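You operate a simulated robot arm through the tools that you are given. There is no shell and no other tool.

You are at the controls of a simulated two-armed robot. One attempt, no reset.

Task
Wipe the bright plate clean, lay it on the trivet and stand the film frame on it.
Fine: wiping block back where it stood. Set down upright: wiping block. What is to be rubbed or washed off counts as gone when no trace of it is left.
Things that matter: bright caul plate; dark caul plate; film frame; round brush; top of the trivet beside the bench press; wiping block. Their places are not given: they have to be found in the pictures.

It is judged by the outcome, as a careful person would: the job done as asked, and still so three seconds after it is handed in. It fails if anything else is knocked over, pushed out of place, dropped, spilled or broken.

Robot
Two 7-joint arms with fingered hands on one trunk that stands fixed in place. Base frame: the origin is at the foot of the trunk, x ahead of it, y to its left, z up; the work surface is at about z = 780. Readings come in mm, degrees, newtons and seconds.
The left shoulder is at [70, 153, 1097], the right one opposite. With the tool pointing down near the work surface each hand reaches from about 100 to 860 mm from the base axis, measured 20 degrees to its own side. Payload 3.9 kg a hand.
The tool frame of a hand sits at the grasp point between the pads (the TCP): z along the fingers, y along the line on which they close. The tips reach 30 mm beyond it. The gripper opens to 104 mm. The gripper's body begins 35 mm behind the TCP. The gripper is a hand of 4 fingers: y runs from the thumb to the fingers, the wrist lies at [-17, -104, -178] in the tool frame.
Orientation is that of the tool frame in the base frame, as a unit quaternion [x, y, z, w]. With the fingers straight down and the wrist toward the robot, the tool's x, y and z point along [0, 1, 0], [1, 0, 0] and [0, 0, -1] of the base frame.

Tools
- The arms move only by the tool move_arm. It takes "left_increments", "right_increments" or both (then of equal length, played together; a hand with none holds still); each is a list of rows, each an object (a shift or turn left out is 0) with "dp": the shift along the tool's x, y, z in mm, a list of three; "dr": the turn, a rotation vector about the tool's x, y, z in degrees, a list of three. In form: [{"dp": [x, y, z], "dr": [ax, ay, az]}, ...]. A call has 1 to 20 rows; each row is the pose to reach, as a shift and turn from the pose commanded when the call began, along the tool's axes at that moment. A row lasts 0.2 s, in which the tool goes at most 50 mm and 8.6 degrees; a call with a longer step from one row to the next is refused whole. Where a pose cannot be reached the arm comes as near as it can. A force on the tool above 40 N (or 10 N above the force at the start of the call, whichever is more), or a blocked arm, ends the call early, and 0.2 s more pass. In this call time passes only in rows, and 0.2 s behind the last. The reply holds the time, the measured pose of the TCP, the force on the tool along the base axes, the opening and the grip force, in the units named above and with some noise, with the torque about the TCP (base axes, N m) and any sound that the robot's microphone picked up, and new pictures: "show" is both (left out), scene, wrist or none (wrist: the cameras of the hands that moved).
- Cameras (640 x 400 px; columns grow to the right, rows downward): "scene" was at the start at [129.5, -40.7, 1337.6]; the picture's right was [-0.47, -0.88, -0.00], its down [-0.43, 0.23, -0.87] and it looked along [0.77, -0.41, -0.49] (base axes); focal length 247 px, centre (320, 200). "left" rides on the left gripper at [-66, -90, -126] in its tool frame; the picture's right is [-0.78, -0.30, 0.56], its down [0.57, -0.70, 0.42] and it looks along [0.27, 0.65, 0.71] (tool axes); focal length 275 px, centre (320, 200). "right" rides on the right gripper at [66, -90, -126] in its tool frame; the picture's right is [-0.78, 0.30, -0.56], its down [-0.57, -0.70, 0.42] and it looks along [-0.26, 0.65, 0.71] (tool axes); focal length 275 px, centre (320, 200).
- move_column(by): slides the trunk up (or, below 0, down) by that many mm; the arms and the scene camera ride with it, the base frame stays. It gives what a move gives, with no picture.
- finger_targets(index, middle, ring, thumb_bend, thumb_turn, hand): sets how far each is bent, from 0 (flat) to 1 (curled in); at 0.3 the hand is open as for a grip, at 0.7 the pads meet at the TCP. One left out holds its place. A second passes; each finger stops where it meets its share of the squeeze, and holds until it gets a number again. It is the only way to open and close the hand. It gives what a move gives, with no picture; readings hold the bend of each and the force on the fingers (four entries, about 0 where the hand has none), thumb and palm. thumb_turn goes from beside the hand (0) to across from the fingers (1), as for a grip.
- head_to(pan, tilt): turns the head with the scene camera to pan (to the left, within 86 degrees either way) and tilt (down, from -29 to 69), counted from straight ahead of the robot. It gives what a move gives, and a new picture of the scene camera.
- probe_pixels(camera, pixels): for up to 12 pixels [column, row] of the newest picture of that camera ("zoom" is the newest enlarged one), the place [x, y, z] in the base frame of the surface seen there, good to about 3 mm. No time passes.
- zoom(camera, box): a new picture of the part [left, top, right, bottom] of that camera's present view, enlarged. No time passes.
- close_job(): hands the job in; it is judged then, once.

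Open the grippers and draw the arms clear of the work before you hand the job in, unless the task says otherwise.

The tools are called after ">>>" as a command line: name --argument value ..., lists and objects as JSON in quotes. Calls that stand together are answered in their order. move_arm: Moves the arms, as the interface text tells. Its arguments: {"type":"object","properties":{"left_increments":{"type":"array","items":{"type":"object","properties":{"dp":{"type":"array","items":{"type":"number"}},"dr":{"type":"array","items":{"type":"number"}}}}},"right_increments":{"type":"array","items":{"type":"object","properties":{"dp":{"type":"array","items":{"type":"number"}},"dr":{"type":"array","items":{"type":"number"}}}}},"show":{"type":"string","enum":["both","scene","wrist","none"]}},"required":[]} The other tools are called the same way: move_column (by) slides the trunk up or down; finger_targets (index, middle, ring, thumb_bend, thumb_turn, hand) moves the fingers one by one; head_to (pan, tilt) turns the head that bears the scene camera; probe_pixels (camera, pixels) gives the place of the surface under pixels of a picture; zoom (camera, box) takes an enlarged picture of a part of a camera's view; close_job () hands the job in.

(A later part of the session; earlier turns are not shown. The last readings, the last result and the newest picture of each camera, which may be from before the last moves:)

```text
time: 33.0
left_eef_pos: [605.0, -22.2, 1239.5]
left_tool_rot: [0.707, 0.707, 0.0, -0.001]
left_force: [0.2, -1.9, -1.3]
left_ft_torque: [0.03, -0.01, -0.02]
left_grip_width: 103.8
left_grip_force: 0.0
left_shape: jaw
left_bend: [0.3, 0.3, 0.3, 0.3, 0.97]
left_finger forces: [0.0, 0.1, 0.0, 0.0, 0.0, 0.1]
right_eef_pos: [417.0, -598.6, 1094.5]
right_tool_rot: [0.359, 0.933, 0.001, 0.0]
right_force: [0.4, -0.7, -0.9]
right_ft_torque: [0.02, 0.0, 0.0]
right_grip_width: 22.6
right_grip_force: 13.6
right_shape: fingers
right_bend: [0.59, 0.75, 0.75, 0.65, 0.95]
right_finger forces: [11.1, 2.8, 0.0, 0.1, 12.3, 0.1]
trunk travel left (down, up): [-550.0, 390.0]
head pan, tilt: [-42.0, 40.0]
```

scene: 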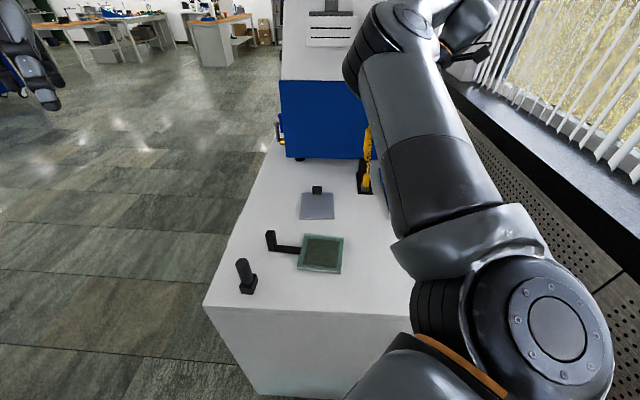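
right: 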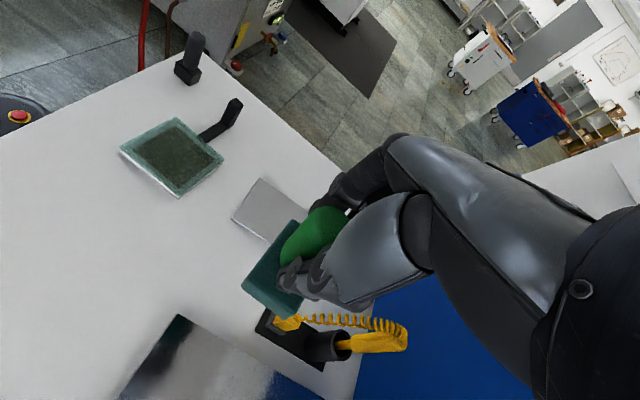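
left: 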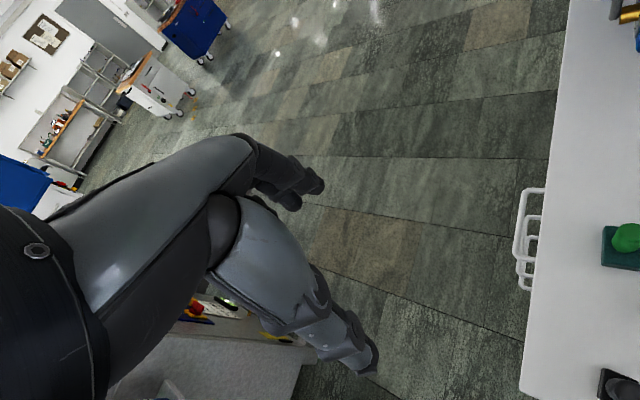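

The elbow is now above and more outward. I bring the hand back to centre with yaw 0 at height and see whether the elbow stays up.

>>> move_arm --right_increments '[{"dp": [18, 28, 5], "dr": [0, 0, 8]}, {"dp": [36, 57, 10], "dr": [0, 0, 16]}, {"dp": [54, 85, 15], "dr": [0, 0, 24]}, {"dp": [73, 113, 20], "dr": [0, 0, 32]}, {"dp": [91, 142, 27], "dr": [0, 0, 40]}, {"dp": [109, 170, 34], "dr": [0, 0, 48]}]'

```text
time: 34.5
left_eef_pos: [607.3, -16.7, 1239.3]
left_tool_rot: [0.707, 0.708, -0.001, 0.0]
left_force: [0.8, 0.7, 0.0]
left_ft_torque: [-0.02, 0.04, 0.01]
left_grip_width: 103.5
left_grip_force: 0.0
left_shape: jaw
left_bend: [0.3, 0.3, 0.3, 0.3, 0.97]
left_finger forces: [0.1, 0.0, 0.0, 0.0, 0.0, 0.1]
right_eef_pos: [449.6, -395.2, 1063.0]
right_tool_rot: [0.707, 0.707, 0.0, 0.001]
right_force: [-0.2, 0.4, -1.4]
right_ft_torque: [-0.01, -0.01, -0.02]
right_grip_width: 22.3
right_grip_force: 13.5
right_shape: fingers
right_bend: [0.59, 0.75, 0.75, 0.65, 0.95]
right_finger forces: [11.0, 2.8, 0.0, 0.0, 12.2, 0.0]
trunk travel left (down, up): [-550.0, 390.0]
head pan, tilt: [-42.0, 40.0]
```

scene: 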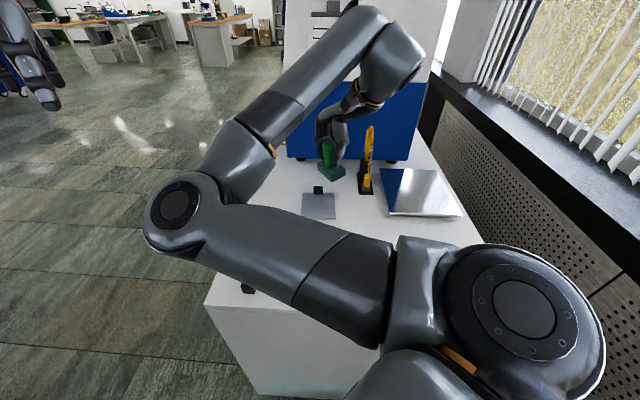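
right: 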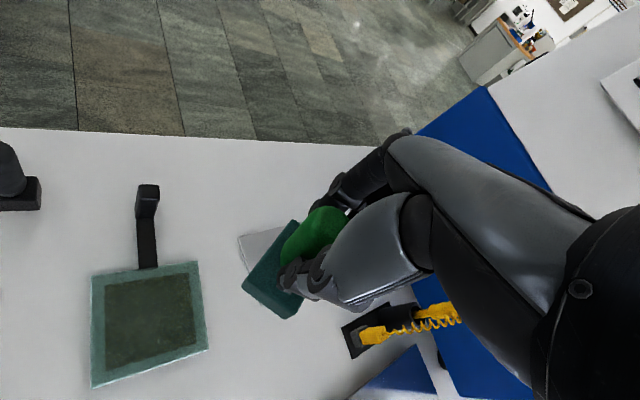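

The elbow stays on the inner side, so I give the arm more room: I raise the trunk 150 mm, which lifts shoulder and elbow relative to the bench.

>>> move_column --by 150

```text
time: 36.2
left_eef_pos: [605.3, -18.9, 1388.6]
left_tool_rot: [0.708, 0.707, 0.0, 0.0]
left_force: [0.8, -0.4, -0.2]
left_ft_torque: [0.04, -0.01, 0.0]
left_grip_width: 103.5
left_grip_force: 0.0
left_shape: jaw
left_bend: [0.3, 0.3, 0.3, 0.3, 0.97]
left_finger forces: [0.0, 0.0, 0.0, 0.0, 0.0, 0.0]
right_eef_pos: [450.6, -397.2, 1213.3]
right_tool_rot: [0.707, 0.707, 0.0, 0.0]
right_force: [-0.1, -0.5, -0.4]
right_ft_torque: [0.02, 0.05, -0.03]
right_grip_width: 22.7
right_grip_force: 13.4
right_shape: fingers
right_bend: [0.59, 0.75, 0.75, 0.65, 0.95]
right_finger forces: [11.0, 2.8, 0.0, 0.0, 12.2, 0.0]
trunk travel left (down, up): [-700.0, 240.0]
head pan, tilt: [-42.0, 40.0]
```

Now I move toward the block's home spot at z≈1000 with the −46° yaw and look at the elbow.

>>> move_arm --right_increments '[{"dp": [15, 21, 30], "dr": [0, 0, 6.6]}, {"dp": [31, 42, 61], "dr": [0, 0, 13.1]}, {"dp": [46, 63, 91], "dr": [0, 0, 19.7]}, {"dp": [62, 83, 122], "dr": [0, 0, 26.3]}, {"dp": [77, 104, 152], "dr": [0, 0, 32.9]}, {"dp": [93, 125, 183], "dr": [0, 0, 39.4]}, {"dp": [108, 146, 213], "dr": [0, 0, 46]}]'

```text
time: 37.7
left_eef_pos: [607.2, -18.6, 1388.1]
left_tool_rot: [0.707, 0.707, -0.001, 0.0]
left_force: [0.1, -0.7, 0.1]
left_ft_torque: [-0.02, 0.01, -0.01]
left_grip_width: 103.6
left_grip_force: 0.0
left_shape: jaw
left_bend: [0.3, 0.3, 0.3, 0.3, 0.97]
left_finger forces: [0.0, 0.1, 0.0, 0.1, 0.0, 0.0]
right_eef_pos: [587.9, -361.6, 1052.5]
right_tool_rot: [0.927, 0.37, -0.002, 0.057]
right_force: [0.5, 0.3, -0.9]
right_ft_torque: [-0.03, -0.02, -0.03]
right_grip_width: 22.6
right_grip_force: 13.6
right_shape: fingers
right_bend: [0.59, 0.75, 0.75, 0.65, 0.95]
right_finger forces: [11.2, 3.8, 0.0, 0.0, 12.5, 0.0]
trunk travel left (down, up): [-700.0, 240.0]
head pan, tilt: [-42.0, 40.0]
stopped in row 7 (right hand): the arm was blocked; the commanded pose is now the measured one
```

scene: 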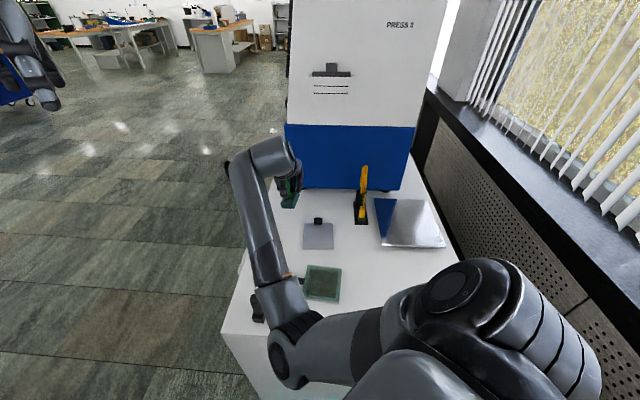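
right: 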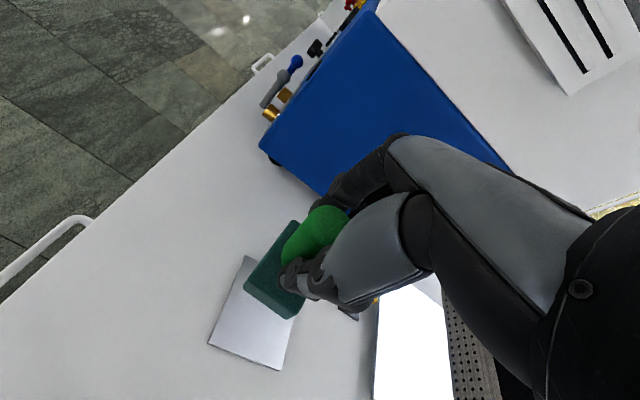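

The arm is blocked with the elbow tucked inward. I'll restore the original outer-elbow posture: first move the idle left arm out of the way to the left, and back the right hand off toward yaw 0 high up.

>>> move_arm --left_increments '[{"dp": [40, -20, 0]}, {"dp": [80, -40, 0]}, {"dp": [120, -60, 0]}, {"dp": [160, -80, 0]}, {"dp": [200, -100, 0]}, {"dp": [240, -120, 0]}, {"dp": [270, -140, 0]}]' --right_increments '[{"dp": [-15, -10, -20], "dr": [0, 0, -7.6]}, {"dp": [-35, -20, -45], "dr": [0, 0, -15]}, {"dp": [-60, -30, -70], "dr": [0, 0, -23]}, {"dp": [-90, -35, -95], "dr": [0, 0, -31]}, {"dp": [-110, -40, -120], "dr": [0, 0, -39]}, {"dp": [-130, -45, -140], "dr": [0, 0, -46]}, {"dp": [-150, -50, -150], "dr": [0, 0, -54]}]'

```text
time: 39.3
left_eef_pos: [462.0, 251.1, 1390.3]
left_tool_rot: [0.706, 0.708, 0.002, 0.0]
left_force: [-0.4, 0.0, -0.1]
left_ft_torque: [-0.03, -0.04, -0.03]
left_grip_width: 103.6
left_grip_force: 0.0
left_shape: jaw
left_bend: [0.3, 0.3, 0.3, 0.3, 0.97]
left_finger forces: [0.1, 0.1, 0.1, 0.0, 0.1, 0.0]
right_eef_pos: [435.1, -412.4, 1202.4]
right_tool_rot: [0.656, 0.753, -0.026, 0.049]
right_force: [-0.5, -0.2, -0.5]
right_ft_torque: [0.04, -0.03, -0.01]
right_grip_width: 22.3
right_grip_force: 13.0
right_shape: fingers
right_bend: [0.59, 0.75, 0.75, 0.65, 0.95]
right_finger forces: [11.2, 3.1, 0.0, 0.0, 12.3, 0.0]
trunk travel left (down, up): [-700.0, 240.0]
head pan, tilt: [-42.0, 40.0]
```

scene: 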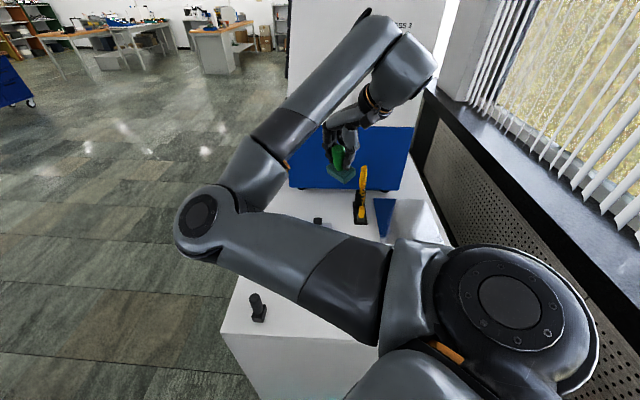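
right: 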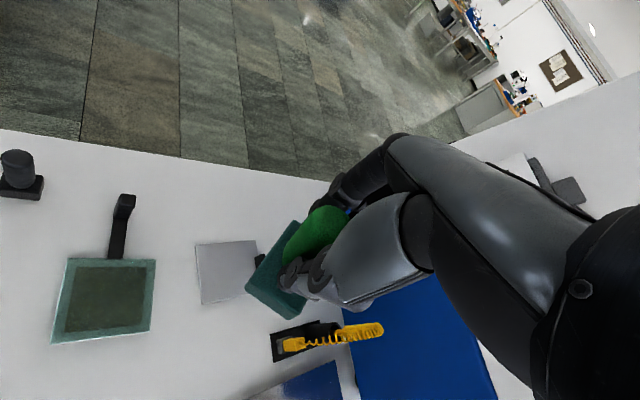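
left: 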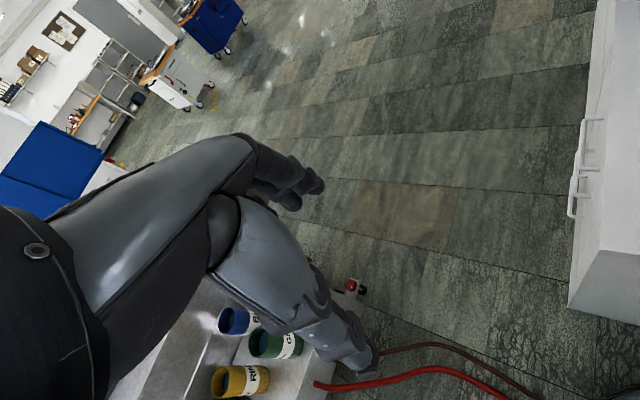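

The left arm is clear. I now swing the right hand to the right with more positive yaw to roll the elbow up and outward.

>>> move_arm --right_increments '[{"dp": [-18, -7, -6], "dr": [0, 0, -8]}, {"dp": [-36, -14, -12], "dr": [0, 0, -16]}, {"dp": [-54, -21, -18], "dr": [0, 0, -24]}, {"dp": [-72, -28, -24], "dr": [0, 0, -32]}, {"dp": [-90, -35, -30], "dr": [0, 0, -40]}, {"dp": [-108, -42, -36], "dr": [0, 0, -48]}, {"dp": [-126, -49, -42], "dr": [0, 0, -56]}, {"dp": [-144, -55, -50], "dr": [0, 0, -64]}]' --show "scene"

```text
time: 41.1
left_eef_pos: [464.0, 249.2, 1389.8]
left_tool_rot: [0.706, 0.708, 0.0, -0.001]
left_force: [-0.4, 0.3, -0.2]
left_ft_torque: [0.01, -0.02, -0.03]
left_grip_width: 103.7
left_grip_force: 0.0
left_shape: jaw
left_bend: [0.3, 0.3, 0.3, 0.3, 0.97]
left_finger forces: [0.0, 0.0, 0.0, 0.0, 0.1, 0.0]
right_eef_pos: [400.1, -559.0, 1267.4]
right_tool_rot: [0.157, 0.986, -0.049, 0.028]
right_force: [0.0, -0.6, -0.8]
right_ft_torque: [0.01, 0.02, 0.0]
right_grip_width: 22.5
right_grip_force: 13.1
right_shape: fingers
right_bend: [0.59, 0.75, 0.75, 0.65, 0.95]
right_finger forces: [11.3, 2.9, 0.1, 0.1, 12.3, 0.0]
trunk travel left (down, up): [-700.0, 240.0]
head pan, tilt: [-42.0, 40.0]
```

scene: 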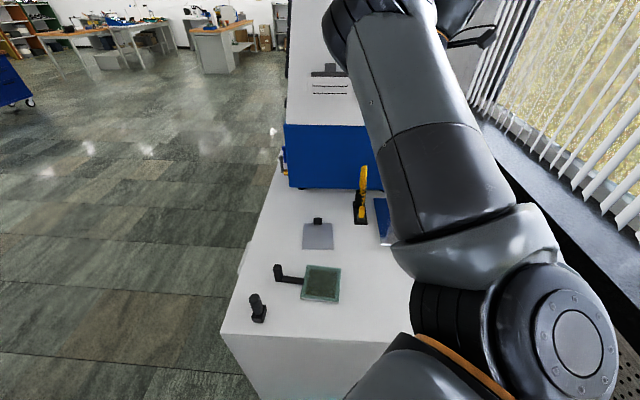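

Elbow is up. Moving the hand left while keeping this yaw (wrist to the right) should carry the elbow outward.

>>> move_arm --right_increments '[{"dp": [13, 40, 0]}, {"dp": [26, 79, 0]}, {"dp": [39, 119, 0]}, {"dp": [52, 158, 0]}, {"dp": [65, 198, 0]}, {"dp": [77, 237, 0]}]' --show "scene"

```text
time: 42.5
left_eef_pos: [466.5, 247.1, 1390.4]
left_tool_rot: [0.707, 0.707, 0.0, -0.001]
left_force: [1.1, -0.6, 0.2]
left_ft_torque: [0.03, 0.02, 0.01]
left_grip_width: 103.8
left_grip_force: 0.0
left_shape: jaw
left_bend: [0.3, 0.3, 0.3, 0.3, 0.97]
left_finger forces: [0.0, 0.1, 0.0, 0.0, 0.0, 0.0]
right_eef_pos: [374.7, -370.8, 1215.9]
right_tool_rot: [0.25, 0.968, 0.017, -0.003]
right_force: [0.2, 0.2, -1.0]
right_ft_torque: [0.03, -0.02, 0.02]
right_grip_width: 22.5
right_grip_force: 13.1
right_shape: fingers
right_bend: [0.59, 0.75, 0.75, 0.65, 0.95]
right_finger forces: [11.2, 3.0, 0.1, 0.1, 12.4, 0.1]
trunk travel left (down, up): [-700.0, 240.0]
head pan, tilt: [-42.0, 40.0]
stopped in row 6 (right hand): the arm was blocked; the commanded pose is now the measured one
```

scene: 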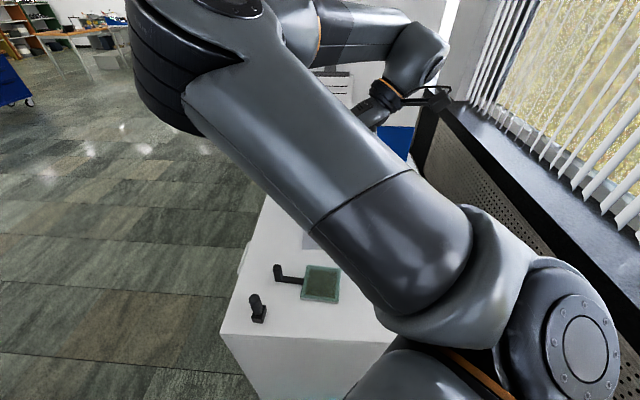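

Blocked again with the elbow inner-up. Since a hanging elbow was the starting posture, I instead rotate the hand the other way (yaw to −46°) well out to the right, which should let the elbow swing down and out.

>>> move_arm --right_increments '[{"dp": [-14, -14, 1], "dr": [0, 0, 5]}, {"dp": [-30, -30, 2], "dr": [0, 0, 13]}, {"dp": [-46, -46, 4], "dr": [0, 0, 21]}, {"dp": [-62, -62, 6], "dr": [0, 0, 29]}, {"dp": [-78, -78, 8], "dr": [0, 0, 37]}, {"dp": [-94, -94, 10], "dr": [0, 0, 45]}, {"dp": [-110, -110, 12], "dr": [0, 0, 53]}, {"dp": [-125, -125, 14], "dr": [0, 0, 61]}, {"dp": [-140, -140, 16], "dr": [0, 0, 69]}, {"dp": [-140, -140, 16], "dr": [0, 0, 77]}, {"dp": [-140, -140, 16], "dr": [0, 0, 85]}, {"dp": [-140, -140, 16], "dr": [0, 0, 93]}, {"dp": [-140, -140, 16], "dr": [0, 0, 101]}, {"dp": [-140, -140, 16], "dr": [0, 0, 107]}]' --show "scene"

```text
time: 45.5
left_eef_pos: [466.1, 250.1, 1388.9]
left_tool_rot: [0.707, 0.707, 0.0, 0.0]
left_force: [0.2, 0.0, 0.2]
left_ft_torque: [0.02, 0.01, 0.02]
left_grip_width: 103.7
left_grip_force: 0.0
left_shape: jaw
left_bend: [0.3, 0.3, 0.3, 0.3, 0.97]
left_finger forces: [0.0, 0.1, 0.1, 0.0, 0.0, 0.1]
right_eef_pos: [434.9, -555.6, 1194.9]
right_tool_rot: [0.926, 0.377, 0.009, -0.013]
right_force: [-0.1, 0.1, 0.3]
right_ft_torque: [-0.02, 0.02, 0.01]
right_grip_width: 22.5
right_grip_force: 13.7
right_shape: fingers
right_bend: [0.59, 0.75, 0.75, 0.65, 0.96]
right_finger forces: [11.2, 2.9, 0.1, 0.0, 12.3, 0.0]
trunk travel left (down, up): [-700.0, 240.0]
head pan, tilt: [-42.0, 40.0]
```

scene: 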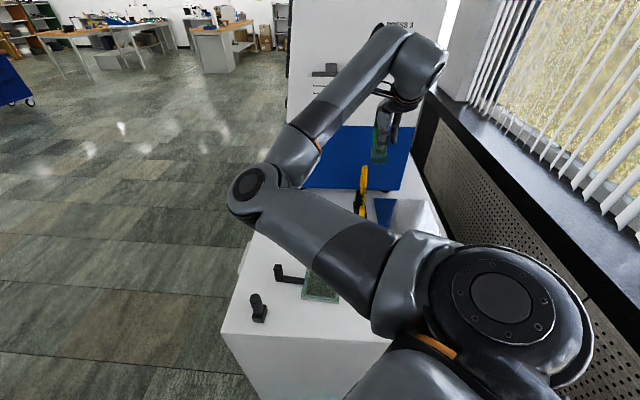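

Elbow is now inner at mid height. I continue the yaw to about −95° at this spot.

>>> move_arm --right_increments '[{"dp": [0, 0, 0], "dr": [0, 0, 8]}, {"dp": [0, 0, 0], "dr": [0, 0, 16]}, {"dp": [0, 0, 0], "dr": [0, 0, 24]}, {"dp": [0, 0, 0], "dr": [0, 0, 32]}, {"dp": [0, 0, 0], "dr": [0, 0, 40]}, {"dp": [0, 0, 0], "dr": [0, 0, 48]}]' --show "scene"

```text
time: 46.9
left_eef_pos: [465.7, 250.7, 1390.1]
left_tool_rot: [0.706, 0.708, 0.0, 0.001]
left_force: [0.1, -1.1, -0.7]
left_ft_torque: [-0.03, 0.01, 0.01]
left_grip_width: 103.8
left_grip_force: 0.1
left_shape: jaw
left_bend: [0.3, 0.3, 0.3, 0.3, 0.97]
left_finger forces: [0.0, 0.1, 0.0, 0.0, 0.1, 0.0]
right_eef_pos: [434.6, -556.1, 1195.7]
right_tool_rot: [0.999, -0.032, 0.002, -0.015]
right_force: [-0.1, -0.1, -0.6]
right_ft_torque: [-0.02, 0.02, 0.03]
right_grip_width: 22.1
right_grip_force: 13.6
right_shape: fingers
right_bend: [0.59, 0.75, 0.75, 0.65, 0.96]
right_finger forces: [11.2, 3.0, 0.0, 0.1, 12.4, 0.0]
trunk travel left (down, up): [-700.0, 240.0]
head pan, tilt: [-42.0, 40.0]
```

scene: 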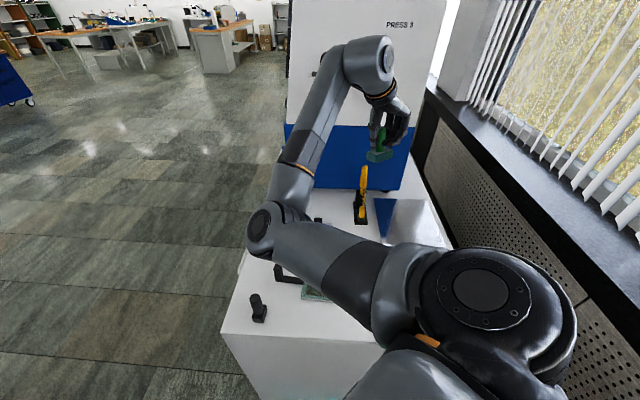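

The elbow keeps descending. I continue yawing further and move the hand a little right and back.

>>> move_arm --right_increments '[{"dp": [0, 8, 0], "dr": [0, 0, 8]}, {"dp": [-10, 16, 0], "dr": [0, 0, 16]}, {"dp": [-20, 24, 0], "dr": [0, 0, 24]}, {"dp": [-30, 32, 0], "dr": [0, 0, 32]}, {"dp": [-40, 40, 0], "dr": [0, 0, 40]}, {"dp": [-50, 48, 0], "dr": [0, 0, 48]}]' --show "scene"

```text
time: 48.3
left_eef_pos: [465.8, 248.9, 1389.3]
left_tool_rot: [0.708, 0.707, 0.0, 0.0]
left_force: [-0.3, -0.5, -0.1]
left_ft_torque: [0.03, -0.02, -0.01]
left_grip_width: 103.7
left_grip_force: 0.1
left_shape: jaw
left_bend: [0.3, 0.3, 0.3, 0.3, 0.97]
left_finger forces: [0.0, 0.0, 0.0, 0.0, 0.1, 0.0]
right_eef_pos: [381.7, -601.0, 1192.5]
right_tool_rot: [0.9, -0.436, -0.005, -0.015]
right_force: [-0.2, -1.0, 0.5]
right_ft_torque: [0.03, 0.01, -0.01]
right_grip_width: 22.4
right_grip_force: 13.5
right_shape: fingers
right_bend: [0.59, 0.75, 0.75, 0.65, 0.96]
right_finger forces: [11.2, 2.9, 0.0, 0.1, 12.2, 0.0]
trunk travel left (down, up): [-700.0, 240.0]
head pan, tilt: [-42.0, 40.0]
```

scene: 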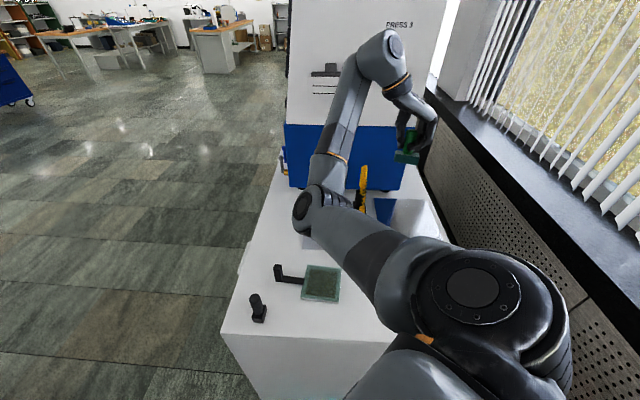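

The posture seems to be a function of hand pose (the controller prefers the elbow inside), so rather than fight it I'll use a trunk height where the block's home pose is comfortable: about 60 mm below the original. First undo the extra yaw.

>>> move_arm --right_increments '[{"dp": [0, -8, 0], "dr": [0, 0, -8]}, {"dp": [0, -16, 0], "dr": [0, 0, -16]}, {"dp": [0, -24, 0], "dr": [0, 0, -24]}, {"dp": [0, -32, 0], "dr": [0, 0, -32]}, {"dp": [0, -40, 0], "dr": [0, 0, -40]}, {"dp": [0, -48, 0], "dr": [0, 0, -48]}, {"dp": [0, -56, 0], "dr": [0, 0, -56]}, {"dp": [0, -64, 0], "dr": [0, 0, -64]}, {"dp": [0, -70, 0], "dr": [0, 0, -72]}, {"dp": [0, -70, 0], "dr": [0, 0, -80]}, {"dp": [0, -70, 0], "dr": [0, 0, -88]}, {"dp": [0, -70, 0], "dr": [0, 0, -96]}]' --show "scene"

>>> move_column --by -210

```text
time: 50.9
left_eef_pos: [465.3, 249.5, 1389.2]
left_tool_rot: [0.706, 0.708, 0.0, 0.0]
left_force: [0.1, 0.0, 0.6]
left_ft_torque: [0.02, 0.01, -0.01]
left_grip_width: 103.9
left_grip_force: 0.0
left_shape: jaw
left_bend: [0.3, 0.3, 0.3, 0.3, 0.97]
left_finger forces: [0.0, 0.0, 0.0, 0.0, 0.0, 0.1]
right_eef_pos: [435.0, -557.6, 1195.3]
right_tool_rot: [0.925, 0.38, 0.007, -0.013]
right_force: [0.9, 0.6, -0.9]
right_ft_torque: [0.0, 0.01, 0.01]
right_grip_width: 22.3
right_grip_force: 12.8
right_shape: fingers
right_bend: [0.59, 0.75, 0.75, 0.65, 0.96]
right_finger forces: [11.3, 2.8, 0.1, 0.0, 12.1, 0.0]
trunk travel left (down, up): [-700.0, 240.0]
head pan, tilt: [-42.0, 40.0]
```

scene: 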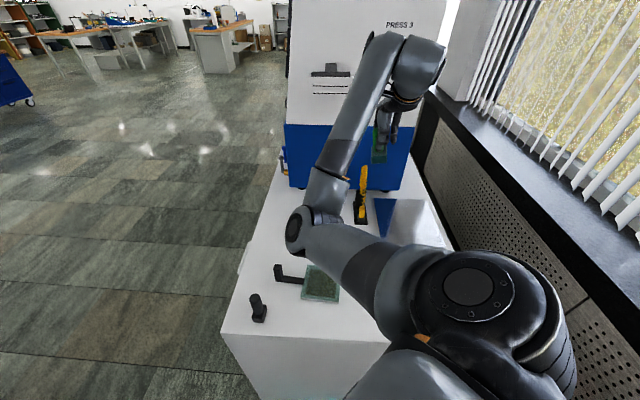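

```text
time: 53.2
left_eef_pos: [465.7, 250.5, 1178.3]
left_tool_rot: [0.707, 0.707, 0.001, 0.0]
left_force: [0.8, 0.4, -0.1]
left_ft_torque: [-0.02, -0.02, -0.02]
left_grip_width: 103.8
left_grip_force: 0.2
left_shape: jaw
left_bend: [0.3, 0.3, 0.3, 0.3, 0.97]
left_finger forces: [0.0, 0.0, 0.0, 0.0, 0.0, 0.0]
right_eef_pos: [436.0, -557.1, 985.3]
right_tool_rot: [0.926, 0.378, 0.008, -0.013]
right_force: [0.5, 0.2, 0.0]
right_ft_torque: [-0.02, -0.01, -0.05]
right_grip_width: 22.3
right_grip_force: 12.8
right_shape: fingers
right_bend: [0.59, 0.75, 0.75, 0.65, 0.96]
right_finger forces: [11.3, 2.9, 0.1, 0.1, 12.0, 0.0]
trunk travel left (down, up): [-490.0, 450.0]
head pan, tilt: [-42.0, 40.0]
```

After that loop the elbow ended noticeably further out than before. I repeat the same loop once at this height to bring it further outward, checking the picture.

>>> move_arm --right_increments '[{"dp": [0, 0, -10], "dr": [0, 0, 8]}, {"dp": [0, 0, -20], "dr": [0, 0, 16]}, {"dp": [0, 0, -30], "dr": [0, 0, 24]}, {"dp": [0, 0, -40], "dr": [0, 0, 32]}, {"dp": [0, 0, -40], "dr": [0, 0, 40]}, {"dp": [0, 0, -40], "dr": [0, 0, 48]}, {"dp": [-3, 9, -40], "dr": [0, 0, 56]}, {"dp": [-6, 18, -40], "dr": [0, 0, 64]}, {"dp": [-9, 27, -40], "dr": [0, 0, 72]}, {"dp": [-12, 36, -40], "dr": [0, 0, 80]}, {"dp": [-15, 45, -40], "dr": [0, 0, 88]}, {"dp": [-18, 54, -40], "dr": [0, 0, 96]}]' --show "scene"

```text
time: 55.8
left_eef_pos: [466.4, 249.6, 1179.3]
left_tool_rot: [0.707, 0.707, 0.0, 0.001]
left_force: [-0.5, 0.0, 0.4]
left_ft_torque: [0.0, 0.03, 0.0]
left_grip_width: 103.7
left_grip_force: 0.0
left_shape: jaw
left_bend: [0.3, 0.3, 0.3, 0.3, 0.97]
left_finger forces: [0.0, 0.0, 0.0, 0.0, 0.1, 0.0]
right_eef_pos: [459.3, -609.7, 1023.6]
right_tool_rot: [0.9, -0.436, -0.005, -0.015]
right_force: [-0.1, -0.5, -0.9]
right_ft_torque: [0.0, -0.01, -0.01]
right_grip_width: 22.3
right_grip_force: 13.1
right_shape: fingers
right_bend: [0.59, 0.75, 0.75, 0.65, 0.96]
right_finger forces: [11.4, 2.7, 0.0, 0.0, 12.1, 0.1]
trunk travel left (down, up): [-490.0, 450.0]
head pan, tilt: [-42.0, 40.0]
```

scene: 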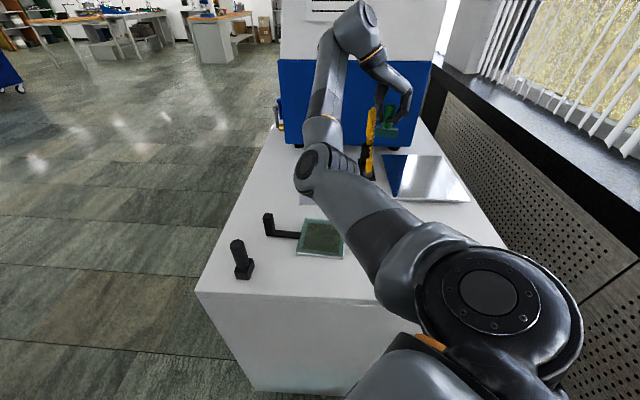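

The block is near the yellow handset, so I first draw the hand back toward the robot, then undo the yaw there.

>>> move_arm --right_increments '[{"dp": [-25, 26, 0]}, {"dp": [-50, 53, 0]}, {"dp": [-75, 79, 0]}, {"dp": [-75, 79, 0], "dr": [0, 0, -8]}, {"dp": [-75, 79, 0], "dr": [0, 0, -16]}, {"dp": [-75, 79, 0], "dr": [0, 0, -24]}, {"dp": [-75, 79, 0], "dr": [0, 0, -32]}, {"dp": [-75, 79, 0], "dr": [0, 0, -40]}, {"dp": [-75, 79, 0], "dr": [0, 0, -48]}, {"dp": [-75, 79, 0], "dr": [0, 0, -56]}, {"dp": [-75, 79, 0], "dr": [0, 0, -64]}, {"dp": [-75, 79, 0], "dr": [0, 0, -72]}, {"dp": [-75, 79, 0], "dr": [0, 0, -80]}, {"dp": [-75, 79, 0], "dr": [0, 0, -88]}, {"dp": [-75, 79, 0], "dr": [0, 0, -96]}]' --show "scene"

```text
time: 59.0
left_eef_pos: [465.4, 250.1, 1179.3]
left_tool_rot: [0.707, 0.707, 0.0, 0.0]
left_force: [0.0, -0.6, 0.1]
left_ft_torque: [0.02, 0.01, 0.0]
left_grip_width: 103.8
left_grip_force: 0.2
left_shape: jaw
left_bend: [0.3, 0.3, 0.3, 0.3, 0.97]
left_finger forces: [0.0, 0.0, 0.0, 0.0, 0.0, 0.0]
right_eef_pos: [351.9, -600.8, 1024.4]
right_tool_rot: [0.925, 0.379, 0.008, -0.012]
right_force: [0.7, 0.8, -1.0]
right_ft_torque: [0.03, 0.0, -0.01]
right_grip_width: 22.1
right_grip_force: 13.2
right_shape: fingers
right_bend: [0.59, 0.75, 0.75, 0.65, 0.96]
right_finger forces: [11.4, 2.6, 0.0, 0.0, 12.0, 0.1]
trunk travel left (down, up): [-490.0, 450.0]
head pan, tilt: [-42.0, 40.0]
```

scene: 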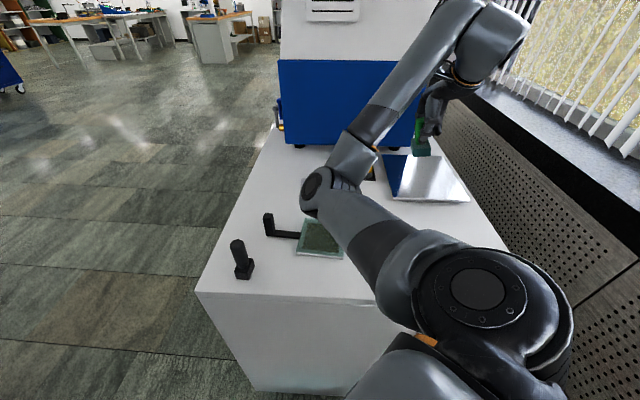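

Elbow moved forward/outward a bit. I now head for the block's home spot at z≈930 with yaw −46°, also removing the small tilt.

>>> move_arm --right_increments '[{"dp": [39, -5, 0], "dr": [-0.5, -0.7, 0.3]}, {"dp": [79, -10, 5], "dr": [-0.9, -1.4, 0.6]}, {"dp": [118, -15, 10], "dr": [-0.9, -1.4, 0.6]}, {"dp": [157, -20, 20], "dr": [-0.9, -1.4, 0.6]}, {"dp": [196, -25, 30], "dr": [-0.9, -1.4, 0.6]}, {"dp": [236, -31, 40], "dr": [-0.9, -1.4, 0.6]}, {"dp": [275, -36, 50], "dr": [-0.9, -1.4, 0.6]}, {"dp": [314, -41, 65], "dr": [-0.9, -1.4, 0.6]}, {"dp": [353, -46, 80], "dr": [-0.9, -1.4, 0.6]}, {"dp": [393, -51, 94], "dr": [-0.9, -1.4, 0.6]}]'

```text
time: 61.2
left_eef_pos: [466.3, 250.6, 1179.2]
left_tool_rot: [0.707, 0.707, -0.001, 0.0]
left_force: [-0.5, -0.4, 0.0]
left_ft_torque: [0.04, 0.02, 0.0]
left_grip_width: 104.0
left_grip_force: 0.0
left_shape: jaw
left_bend: [0.3, 0.3, 0.3, 0.3, 0.97]
left_finger forces: [0.0, 0.0, 0.0, 0.0, 0.0, 0.0]
right_eef_pos: [596.4, -299.9, 947.7]
right_tool_rot: [0.933, 0.36, 0.004, 0.008]
right_force: [0.1, -0.1, -1.6]
right_ft_torque: [0.04, 0.03, 0.01]
right_grip_width: 22.6
right_grip_force: 14.1
right_shape: fingers
right_bend: [0.59, 0.75, 0.75, 0.65, 0.96]
right_finger forces: [11.2, 2.7, 0.0, 0.0, 12.0, 0.0]
trunk travel left (down, up): [-490.0, 450.0]
head pan, tilt: [-42.0, 40.0]
```

scene: 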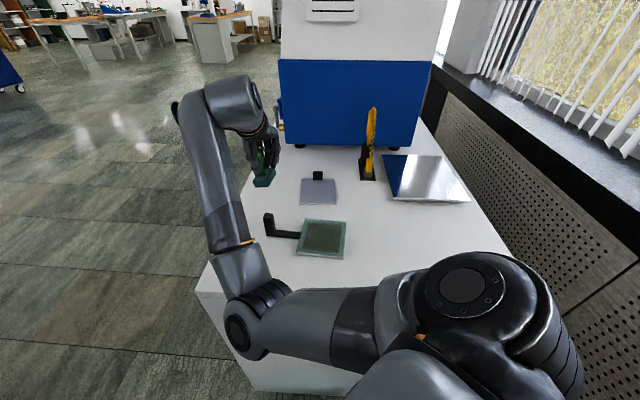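
right: 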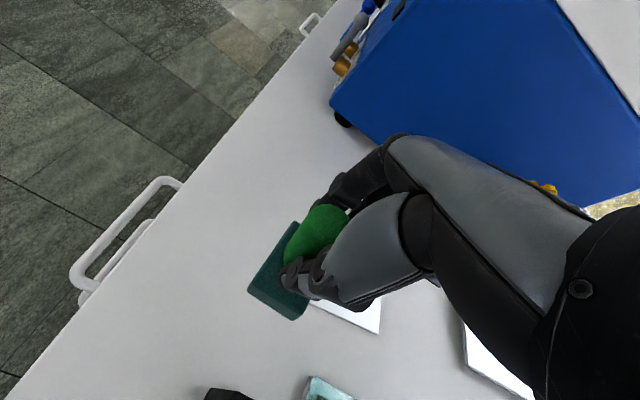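

The arm lags at its limit again: with the −46° yaw here the elbow drops and the wrist over-bends. I'll set the block down at a free spot near (430,-500), regrip it with a friendlier yaw (+20°), and then return it home in the same orientation.

>>> move_arm --right_increments '[{"dp": [-10, 1, -10], "dr": [0, 0, 0]}, {"dp": [-50, 7, -15], "dr": [0.5, 0, -0.8]}, {"dp": [-90, 13, -15], "dr": [1, -0.1, -1.7]}, {"dp": [-130, 19, -15], "dr": [1, -0.1, -1.7]}, {"dp": [-170, 24, -15], "dr": [1, -0.1, -1.7]}, {"dp": [-210, 30, -15], "dr": [1, -0.1, -1.7]}, {"dp": [-257, 37, -15], "dr": [1, -0.1, -1.7]}]' --show "scene"

>>> move_column --by 120

>>> head_to --pan -45 --tilt 45

```text
time: 62.8
left_eef_pos: [465.9, 248.7, 1179.7]
left_tool_rot: [0.707, 0.707, 0.001, 0.0]
left_force: [0.3, 0.2, 0.5]
left_ft_torque: [0.03, 0.02, -0.02]
left_grip_width: 103.7
left_grip_force: 0.0
left_shape: jaw
left_bend: [0.3, 0.3, 0.3, 0.3, 0.97]
left_finger forces: [0.0, 0.0, 0.0, 0.1, 0.1, 0.0]
right_eef_pos: [438.3, -492.6, 954.9]
right_tool_rot: [0.922, 0.387, -0.004, -0.01]
right_force: [-0.8, -0.5, -1.7]
right_ft_torque: [0.04, -0.01, 0.01]
right_grip_width: 22.4
right_grip_force: 12.9
right_shape: fingers
right_bend: [0.59, 0.75, 0.75, 0.65, 0.96]
right_finger forces: [11.5, 2.7, 0.0, 0.0, 11.9, 0.0]
trunk travel left (down, up): [-490.0, 450.0]
head pan, tilt: [-42.0, 40.0]
```

scene: 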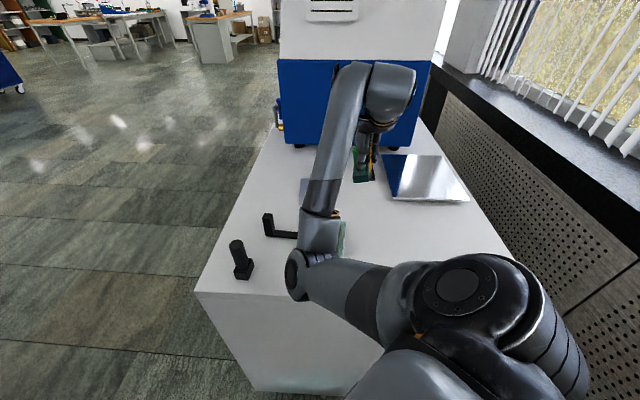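

```text
time: 64.3
left_eef_pos: [466.5, 250.9, 1299.2]
left_tool_rot: [0.707, 0.707, 0.0, 0.0]
left_force: [0.7, 0.1, 0.3]
left_ft_torque: [-0.02, 0.04, 0.02]
left_grip_width: 103.9
left_grip_force: 0.0
left_shape: jaw
left_bend: [0.3, 0.3, 0.3, 0.3, 0.97]
left_finger forces: [0.1, 0.0, 0.1, 0.1, 0.1, 0.0]
right_eef_pos: [439.0, -489.5, 1075.4]
right_tool_rot: [0.923, 0.386, -0.004, -0.009]
right_force: [0.3, -0.2, -1.1]
right_ft_torque: [0.0, -0.02, -0.02]
right_grip_width: 22.1
right_grip_force: 13.0
right_shape: fingers
right_bend: [0.59, 0.75, 0.75, 0.65, 0.96]
right_finger forces: [11.4, 2.7, 0.0, 0.0, 12.0, 0.1]
trunk travel left (down, up): [-610.0, 330.0]
head pan, tilt: [-42.0, 40.0]
```

```text
time: 64.9
left_eef_pos: [465.7, 250.8, 1298.8]
left_tool_rot: [0.707, 0.707, 0.0, 0.0]
left_force: [-1.1, -0.2, -0.3]
left_ft_torque: [-0.03, -0.01, 0.01]
left_grip_width: 103.7
left_grip_force: 0.0
left_shape: jaw
left_bend: [0.3, 0.3, 0.3, 0.3, 0.97]
left_finger forces: [0.1, 0.0, 0.0, 0.0, 0.1, 0.0]
right_eef_pos: [438.3, -489.5, 1075.7]
right_tool_rot: [0.922, 0.387, -0.005, -0.009]
right_force: [-0.2, 1.0, -1.3]
right_ft_torque: [-0.03, 0.04, -0.01]
right_grip_width: 22.2
right_grip_force: 12.8
right_shape: fingers
right_bend: [0.59, 0.75, 0.75, 0.65, 0.96]
right_finger forces: [11.4, 2.6, 0.0, 0.0, 11.9, 0.0]
trunk travel left (down, up): [-610.0, 330.0]
head pan, tilt: [-45.0, 45.0]
```

scene: 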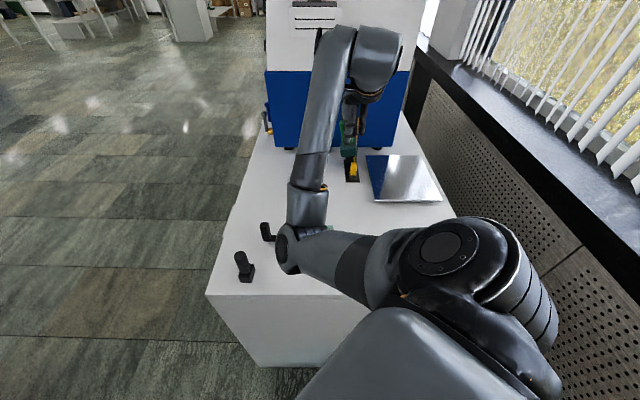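

I descend toward the free spot, to z≈870 first, correcting the small tilt.

>>> move_arm --right_increments '[{"dp": [0, 0, 40], "dr": [-0.6, 0, 0]}, {"dp": [0, 0, 80], "dr": [-1.2, 0.1, 0]}, {"dp": [0, 0, 120], "dr": [-1.2, 0.1, 0]}, {"dp": [0, 0, 160], "dr": [-1.2, 0.1, 0]}, {"dp": [0, 0, 205], "dr": [-1.2, 0.1, 0]}]'

```text
time: 66.1
left_eef_pos: [466.2, 250.1, 1300.5]
left_tool_rot: [0.707, 0.707, 0.0, 0.0]
left_force: [-0.6, 0.8, 0.0]
left_ft_torque: [0.04, -0.01, 0.0]
left_grip_width: 103.7
left_grip_force: 0.1
left_shape: jaw
left_bend: [0.3, 0.3, 0.3, 0.3, 0.97]
left_finger forces: [0.0, 0.1, 0.1, 0.1, 0.1, 0.0]
right_eef_pos: [441.9, -496.5, 884.2]
right_tool_rot: [0.923, 0.383, 0.006, 0.014]
right_force: [0.0, -0.8, 0.2]
right_ft_torque: [-0.03, 0.0, -0.01]
right_grip_width: 21.7
right_grip_force: 12.9
right_shape: fingers
right_bend: [0.59, 0.75, 0.75, 0.65, 0.96]
right_finger forces: [11.3, 2.5, 0.0, 0.1, 11.9, 0.1]
trunk travel left (down, up): [-610.0, 330.0]
head pan, tilt: [-45.0, 45.0]
```

scene: 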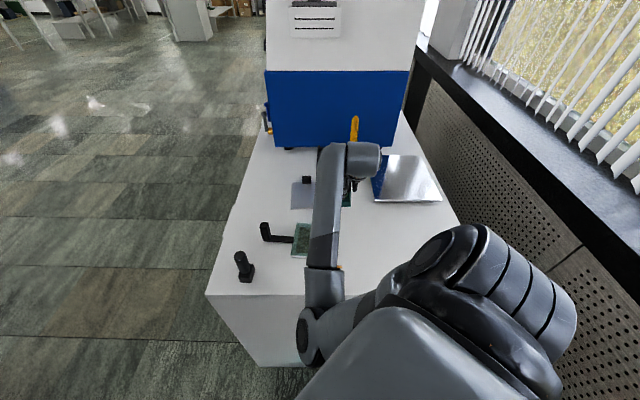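
right: 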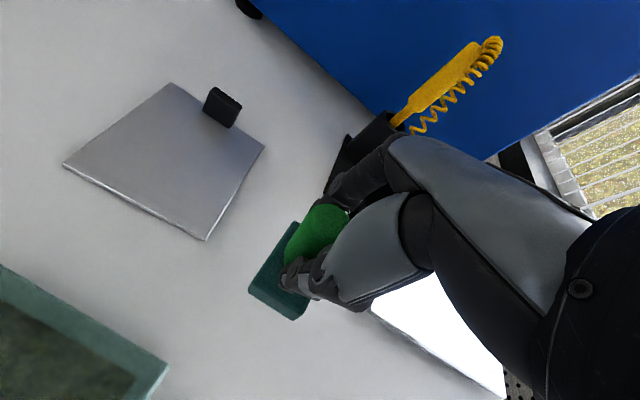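

Close-in with a high hand the elbow hangs low and over-bends the wrist. A straighter arm should fix this: I raise the trunk by 140 so the arm reaches down and out to the block's home more extended.

>>> move_column --by 140

>>> move_arm --right_increments '[{"dp": [0, 0, 15], "dr": [0.8, 1.4, 0]}, {"dp": [15, 15, 25], "dr": [1.6, 1.4, 0]}, {"dp": [30, 30, 40], "dr": [1.6, 1.4, 0]}]'

```text
time: 67.8
left_eef_pos: [466.5, 250.6, 1439.3]
left_tool_rot: [0.707, 0.707, 0.0, 0.0]
left_force: [-0.1, -0.3, -0.5]
left_ft_torque: [0.0, 0.02, 0.01]
left_grip_width: 103.6
left_grip_force: 0.1
left_shape: jaw
left_bend: [0.3, 0.3, 0.3, 0.3, 0.97]
left_finger forces: [0.0, 0.0, 0.0, 0.0, 0.0, 0.0]
right_eef_pos: [438.9, -495.8, 1021.7]
right_tool_rot: [0.923, 0.385, 0.003, 0.014]
right_force: [0.1, -0.4, -1.4]
right_ft_torque: [0.02, -0.02, 0.0]
right_grip_width: 22.0
right_grip_force: 12.5
right_shape: fingers
right_bend: [0.59, 0.75, 0.75, 0.65, 0.96]
right_finger forces: [11.3, 2.4, 0.0, 0.1, 11.7, 0.1]
trunk travel left (down, up): [-750.0, 190.0]
head pan, tilt: [-45.0, 45.0]
```

```text
time: 68.6
left_eef_pos: [466.4, 249.9, 1440.4]
left_tool_rot: [0.708, 0.706, -0.001, -0.001]
left_force: [0.1, 0.9, -0.1]
left_ft_torque: [0.0, 0.0, 0.01]
left_grip_width: 103.6
left_grip_force: 0.0
left_shape: jaw
left_bend: [0.3, 0.3, 0.3, 0.3, 0.97]
left_finger forces: [0.0, 0.0, 0.0, 0.1, 0.1, 0.0]
right_eef_pos: [479.2, -486.5, 969.7]
right_tool_rot: [0.922, 0.388, 0.005, -0.019]
right_force: [0.4, 0.2, -0.5]
right_ft_torque: [-0.03, 0.01, 0.0]
right_grip_width: 22.0
right_grip_force: 12.5
right_shape: fingers
right_bend: [0.59, 0.75, 0.75, 0.65, 0.96]
right_finger forces: [11.4, 2.5, 0.0, 0.0, 11.8, 0.0]
trunk travel left (down, up): [-750.0, 190.0]
head pan, tilt: [-45.0, 45.0]
```

scene: 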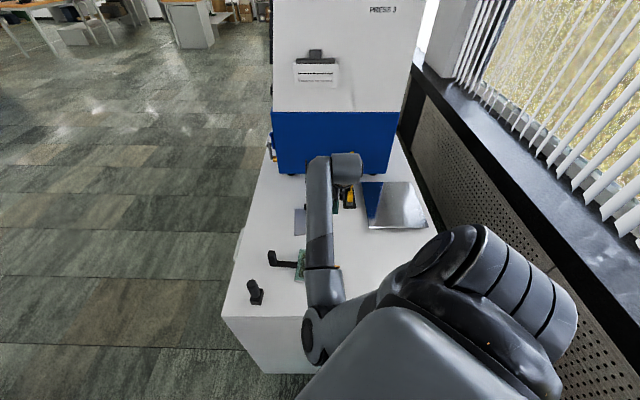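
right: 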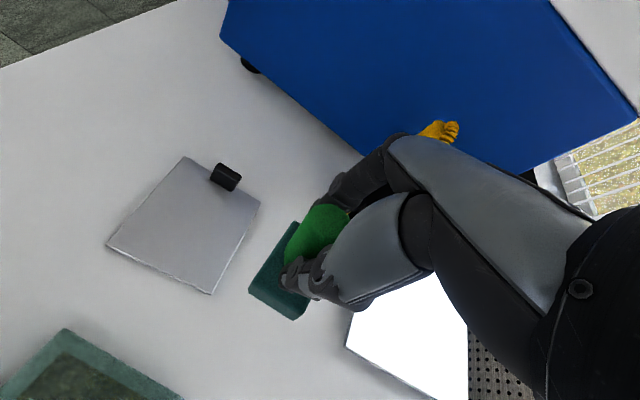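

The arm follows now. I continue toward the block's home at z≈930.

>>> move_arm --right_increments '[{"dp": [37, -9, 0], "dr": [-0.6, -0.5, 0.5]}, {"dp": [75, -19, 0], "dr": [-1.2, -1, 1]}, {"dp": [112, -28, 0], "dr": [-1.8, -1.4, 1.6]}, {"dp": [149, -37, 10], "dr": [-1.8, -1.4, 1.6]}, {"dp": [187, -47, 20], "dr": [-1.8, -1.4, 1.6]}, {"dp": [224, -56, 30], "dr": [-1.8, -1.4, 1.6]}, {"dp": [224, -56, 50], "dr": [-1.8, -1.4, 1.6]}]'

```text
time: 69.6
left_eef_pos: [466.8, 251.0, 1439.8]
left_tool_rot: [0.707, 0.707, 0.0, -0.001]
left_force: [-0.6, 0.3, -1.2]
left_ft_torque: [-0.01, -0.01, -0.01]
left_grip_width: 103.4
left_grip_force: 0.0
left_shape: jaw
left_bend: [0.3, 0.3, 0.3, 0.3, 0.97]
left_finger forces: [0.0, 0.0, 0.1, 0.0, 0.0, 0.0]
right_eef_pos: [556.7, -434.0, 1016.0]
right_tool_rot: [0.935, 0.345, -0.004, 0.078]
right_force: [-0.2, 0.6, -0.7]
right_ft_torque: [0.02, 0.0, 0.01]
right_grip_width: 21.8
right_grip_force: 13.0
right_shape: fingers
right_bend: [0.59, 0.75, 0.75, 0.65, 0.96]
right_finger forces: [11.2, 2.5, 0.1, 0.0, 11.8, 0.1]
trunk travel left (down, up): [-750.0, 190.0]
head pan, tilt: [-45.0, 45.0]
stopped in row 4 (right hand): the arm was blocked; the commanded pose is now the measured one
```

scene: 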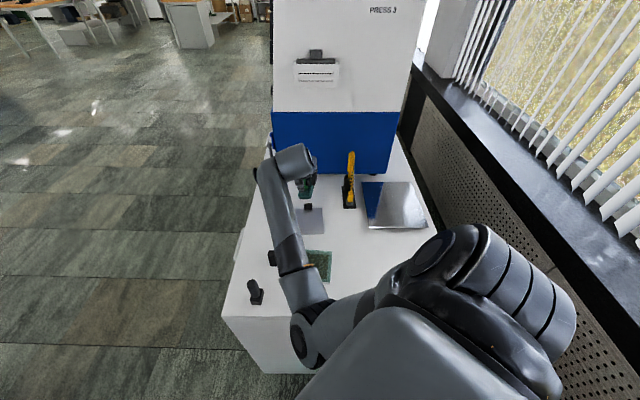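
right: 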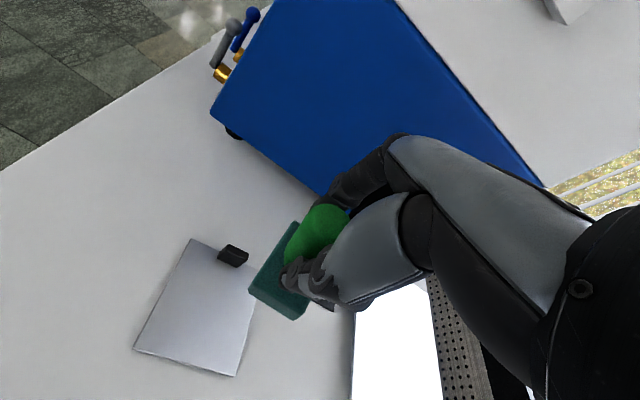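

Blocked again. I probe the elbow and upper-arm positions to understand the limit.

>>> probe_pixels --camera "scene" --pixels '[[300, 340], [315, 325], [330, 310], [300, 280], [285, 230], [270, 185], [295, 160], [345, 310], [370, 295], [400, 280], [440, 260], [305, 355]]'

>>> zoom --camera "scene" --box '[220, 130, 600, 400]'

```text
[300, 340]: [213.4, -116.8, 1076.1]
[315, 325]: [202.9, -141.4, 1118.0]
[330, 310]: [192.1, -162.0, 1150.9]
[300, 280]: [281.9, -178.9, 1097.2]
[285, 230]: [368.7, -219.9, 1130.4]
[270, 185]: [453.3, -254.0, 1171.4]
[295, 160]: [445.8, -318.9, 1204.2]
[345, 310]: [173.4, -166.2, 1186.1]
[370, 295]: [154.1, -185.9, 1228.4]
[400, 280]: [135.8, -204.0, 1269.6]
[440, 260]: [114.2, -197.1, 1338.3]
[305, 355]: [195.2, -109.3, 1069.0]
```

```text
1.48 times, centred on (410, 265) of scene
```

zoom: 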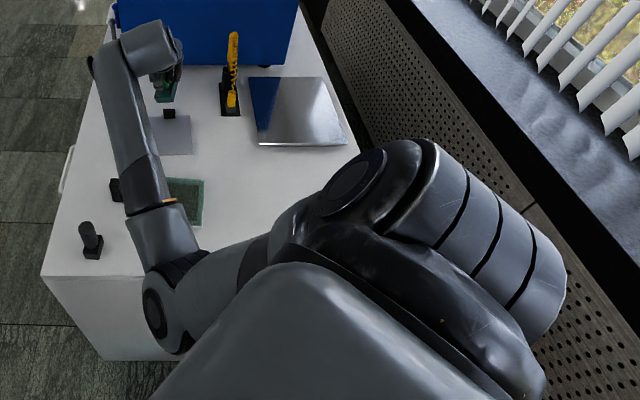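

The over-rotated forearm (elbow inside) is the likely limit; large negative yaw pushed the elbow outward before and it stayed there. I retreat high and right, level the tool, and push further that way.

>>> move_arm --right_increments '[{"dp": [-30, -1, -22], "dr": [1.4, 0.6, 0]}, {"dp": [-60, -3, -44], "dr": [2.8, 1.2, 0]}, {"dp": [-90, -4, -66], "dr": [4.2, 1.8, 0]}, {"dp": [-120, -5, -88], "dr": [5.6, 2.4, 0]}, {"dp": [-150, -6, -110], "dr": [7, 3, 0]}, {"dp": [-173, -8, -134], "dr": [8.2, 3.5, 0]}]' --show "none"

>>> move_arm --right_increments '[{"dr": [0, 0, 8]}, {"dr": [0, 0, 16]}, {"dr": [0, 0, 24]}, {"dr": [0, 0, 32]}, {"dr": [0, 0, 40]}, {"dr": [0, 0, 48]}, {"dr": [0, 0, 56]}, {"dr": [0, 0, 64]}, {"dr": [0, 0, 72]}, {"dr": [0, 0, 80]}, {"dr": [0, 0, 88]}, {"dr": [0, 0, 96]}, {"dr": [0, 0, 104]}, {"dr": [0, 0, 112]}, {"dr": [0, 0, 120]}]' --show "scene"

```text
time: 71.0
left_eef_pos: [466.2, 249.6, 1438.5]
left_tool_rot: [0.707, 0.707, 0.0, 0.0]
left_force: [-0.1, 0.2, -0.4]
left_ft_torque: [-0.01, 0.04, 0.03]
left_grip_width: 103.8
left_grip_force: 0.1
left_shape: jaw
left_bend: [0.3, 0.3, 0.3, 0.3, 0.97]
left_finger forces: [0.0, 0.0, 0.0, 0.1, 0.0, 0.1]
right_eef_pos: [410.4, -520.4, 1153.8]
right_tool_rot: [0.938, 0.347, -0.001, -0.004]
right_force: [-0.4, -0.3, -0.5]
right_ft_torque: [-0.01, -0.04, 0.01]
right_grip_width: 21.9
right_grip_force: 12.5
right_shape: fingers
right_bend: [0.59, 0.75, 0.75, 0.66, 0.96]
right_finger forces: [11.3, 2.3, 0.0, 0.0, 11.5, 0.0]
trunk travel left (down, up): [-750.0, 190.0]
head pan, tilt: [-45.0, 45.0]
```

```text
time: 74.2
left_eef_pos: [466.5, 250.1, 1438.5]
left_tool_rot: [0.707, 0.707, 0.0, 0.0]
left_force: [-0.5, -0.6, 0.1]
left_ft_torque: [-0.01, -0.04, 0.02]
left_grip_width: 103.7
left_grip_force: 0.1
left_shape: jaw
left_bend: [0.3, 0.3, 0.3, 0.3, 0.97]
left_finger forces: [0.0, 0.0, 0.1, 0.0, 0.0, 0.0]
right_eef_pos: [413.0, -519.3, 1155.0]
right_tool_rot: [0.769, -0.639, -0.003, -0.001]
right_force: [-0.8, -0.2, -0.5]
right_ft_torque: [0.0, -0.02, 0.03]
right_grip_width: 21.8
right_grip_force: 11.4
right_shape: fingers
right_bend: [0.59, 0.75, 0.75, 0.66, 0.96]
right_finger forces: [11.4, 2.3, 0.0, 0.0, 11.5, 0.1]
trunk travel left (down, up): [-750.0, 190.0]
head pan, tilt: [-45.0, 45.0]
```

scene: 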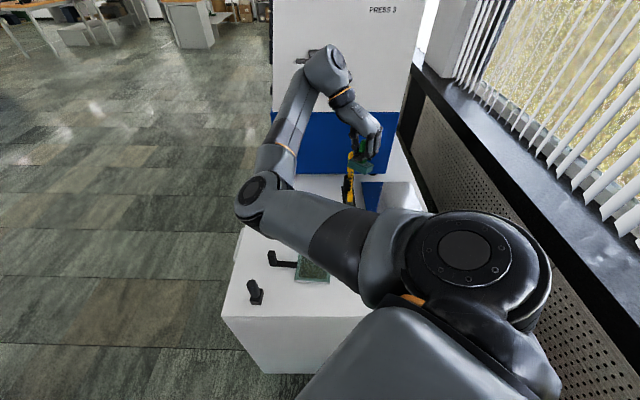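

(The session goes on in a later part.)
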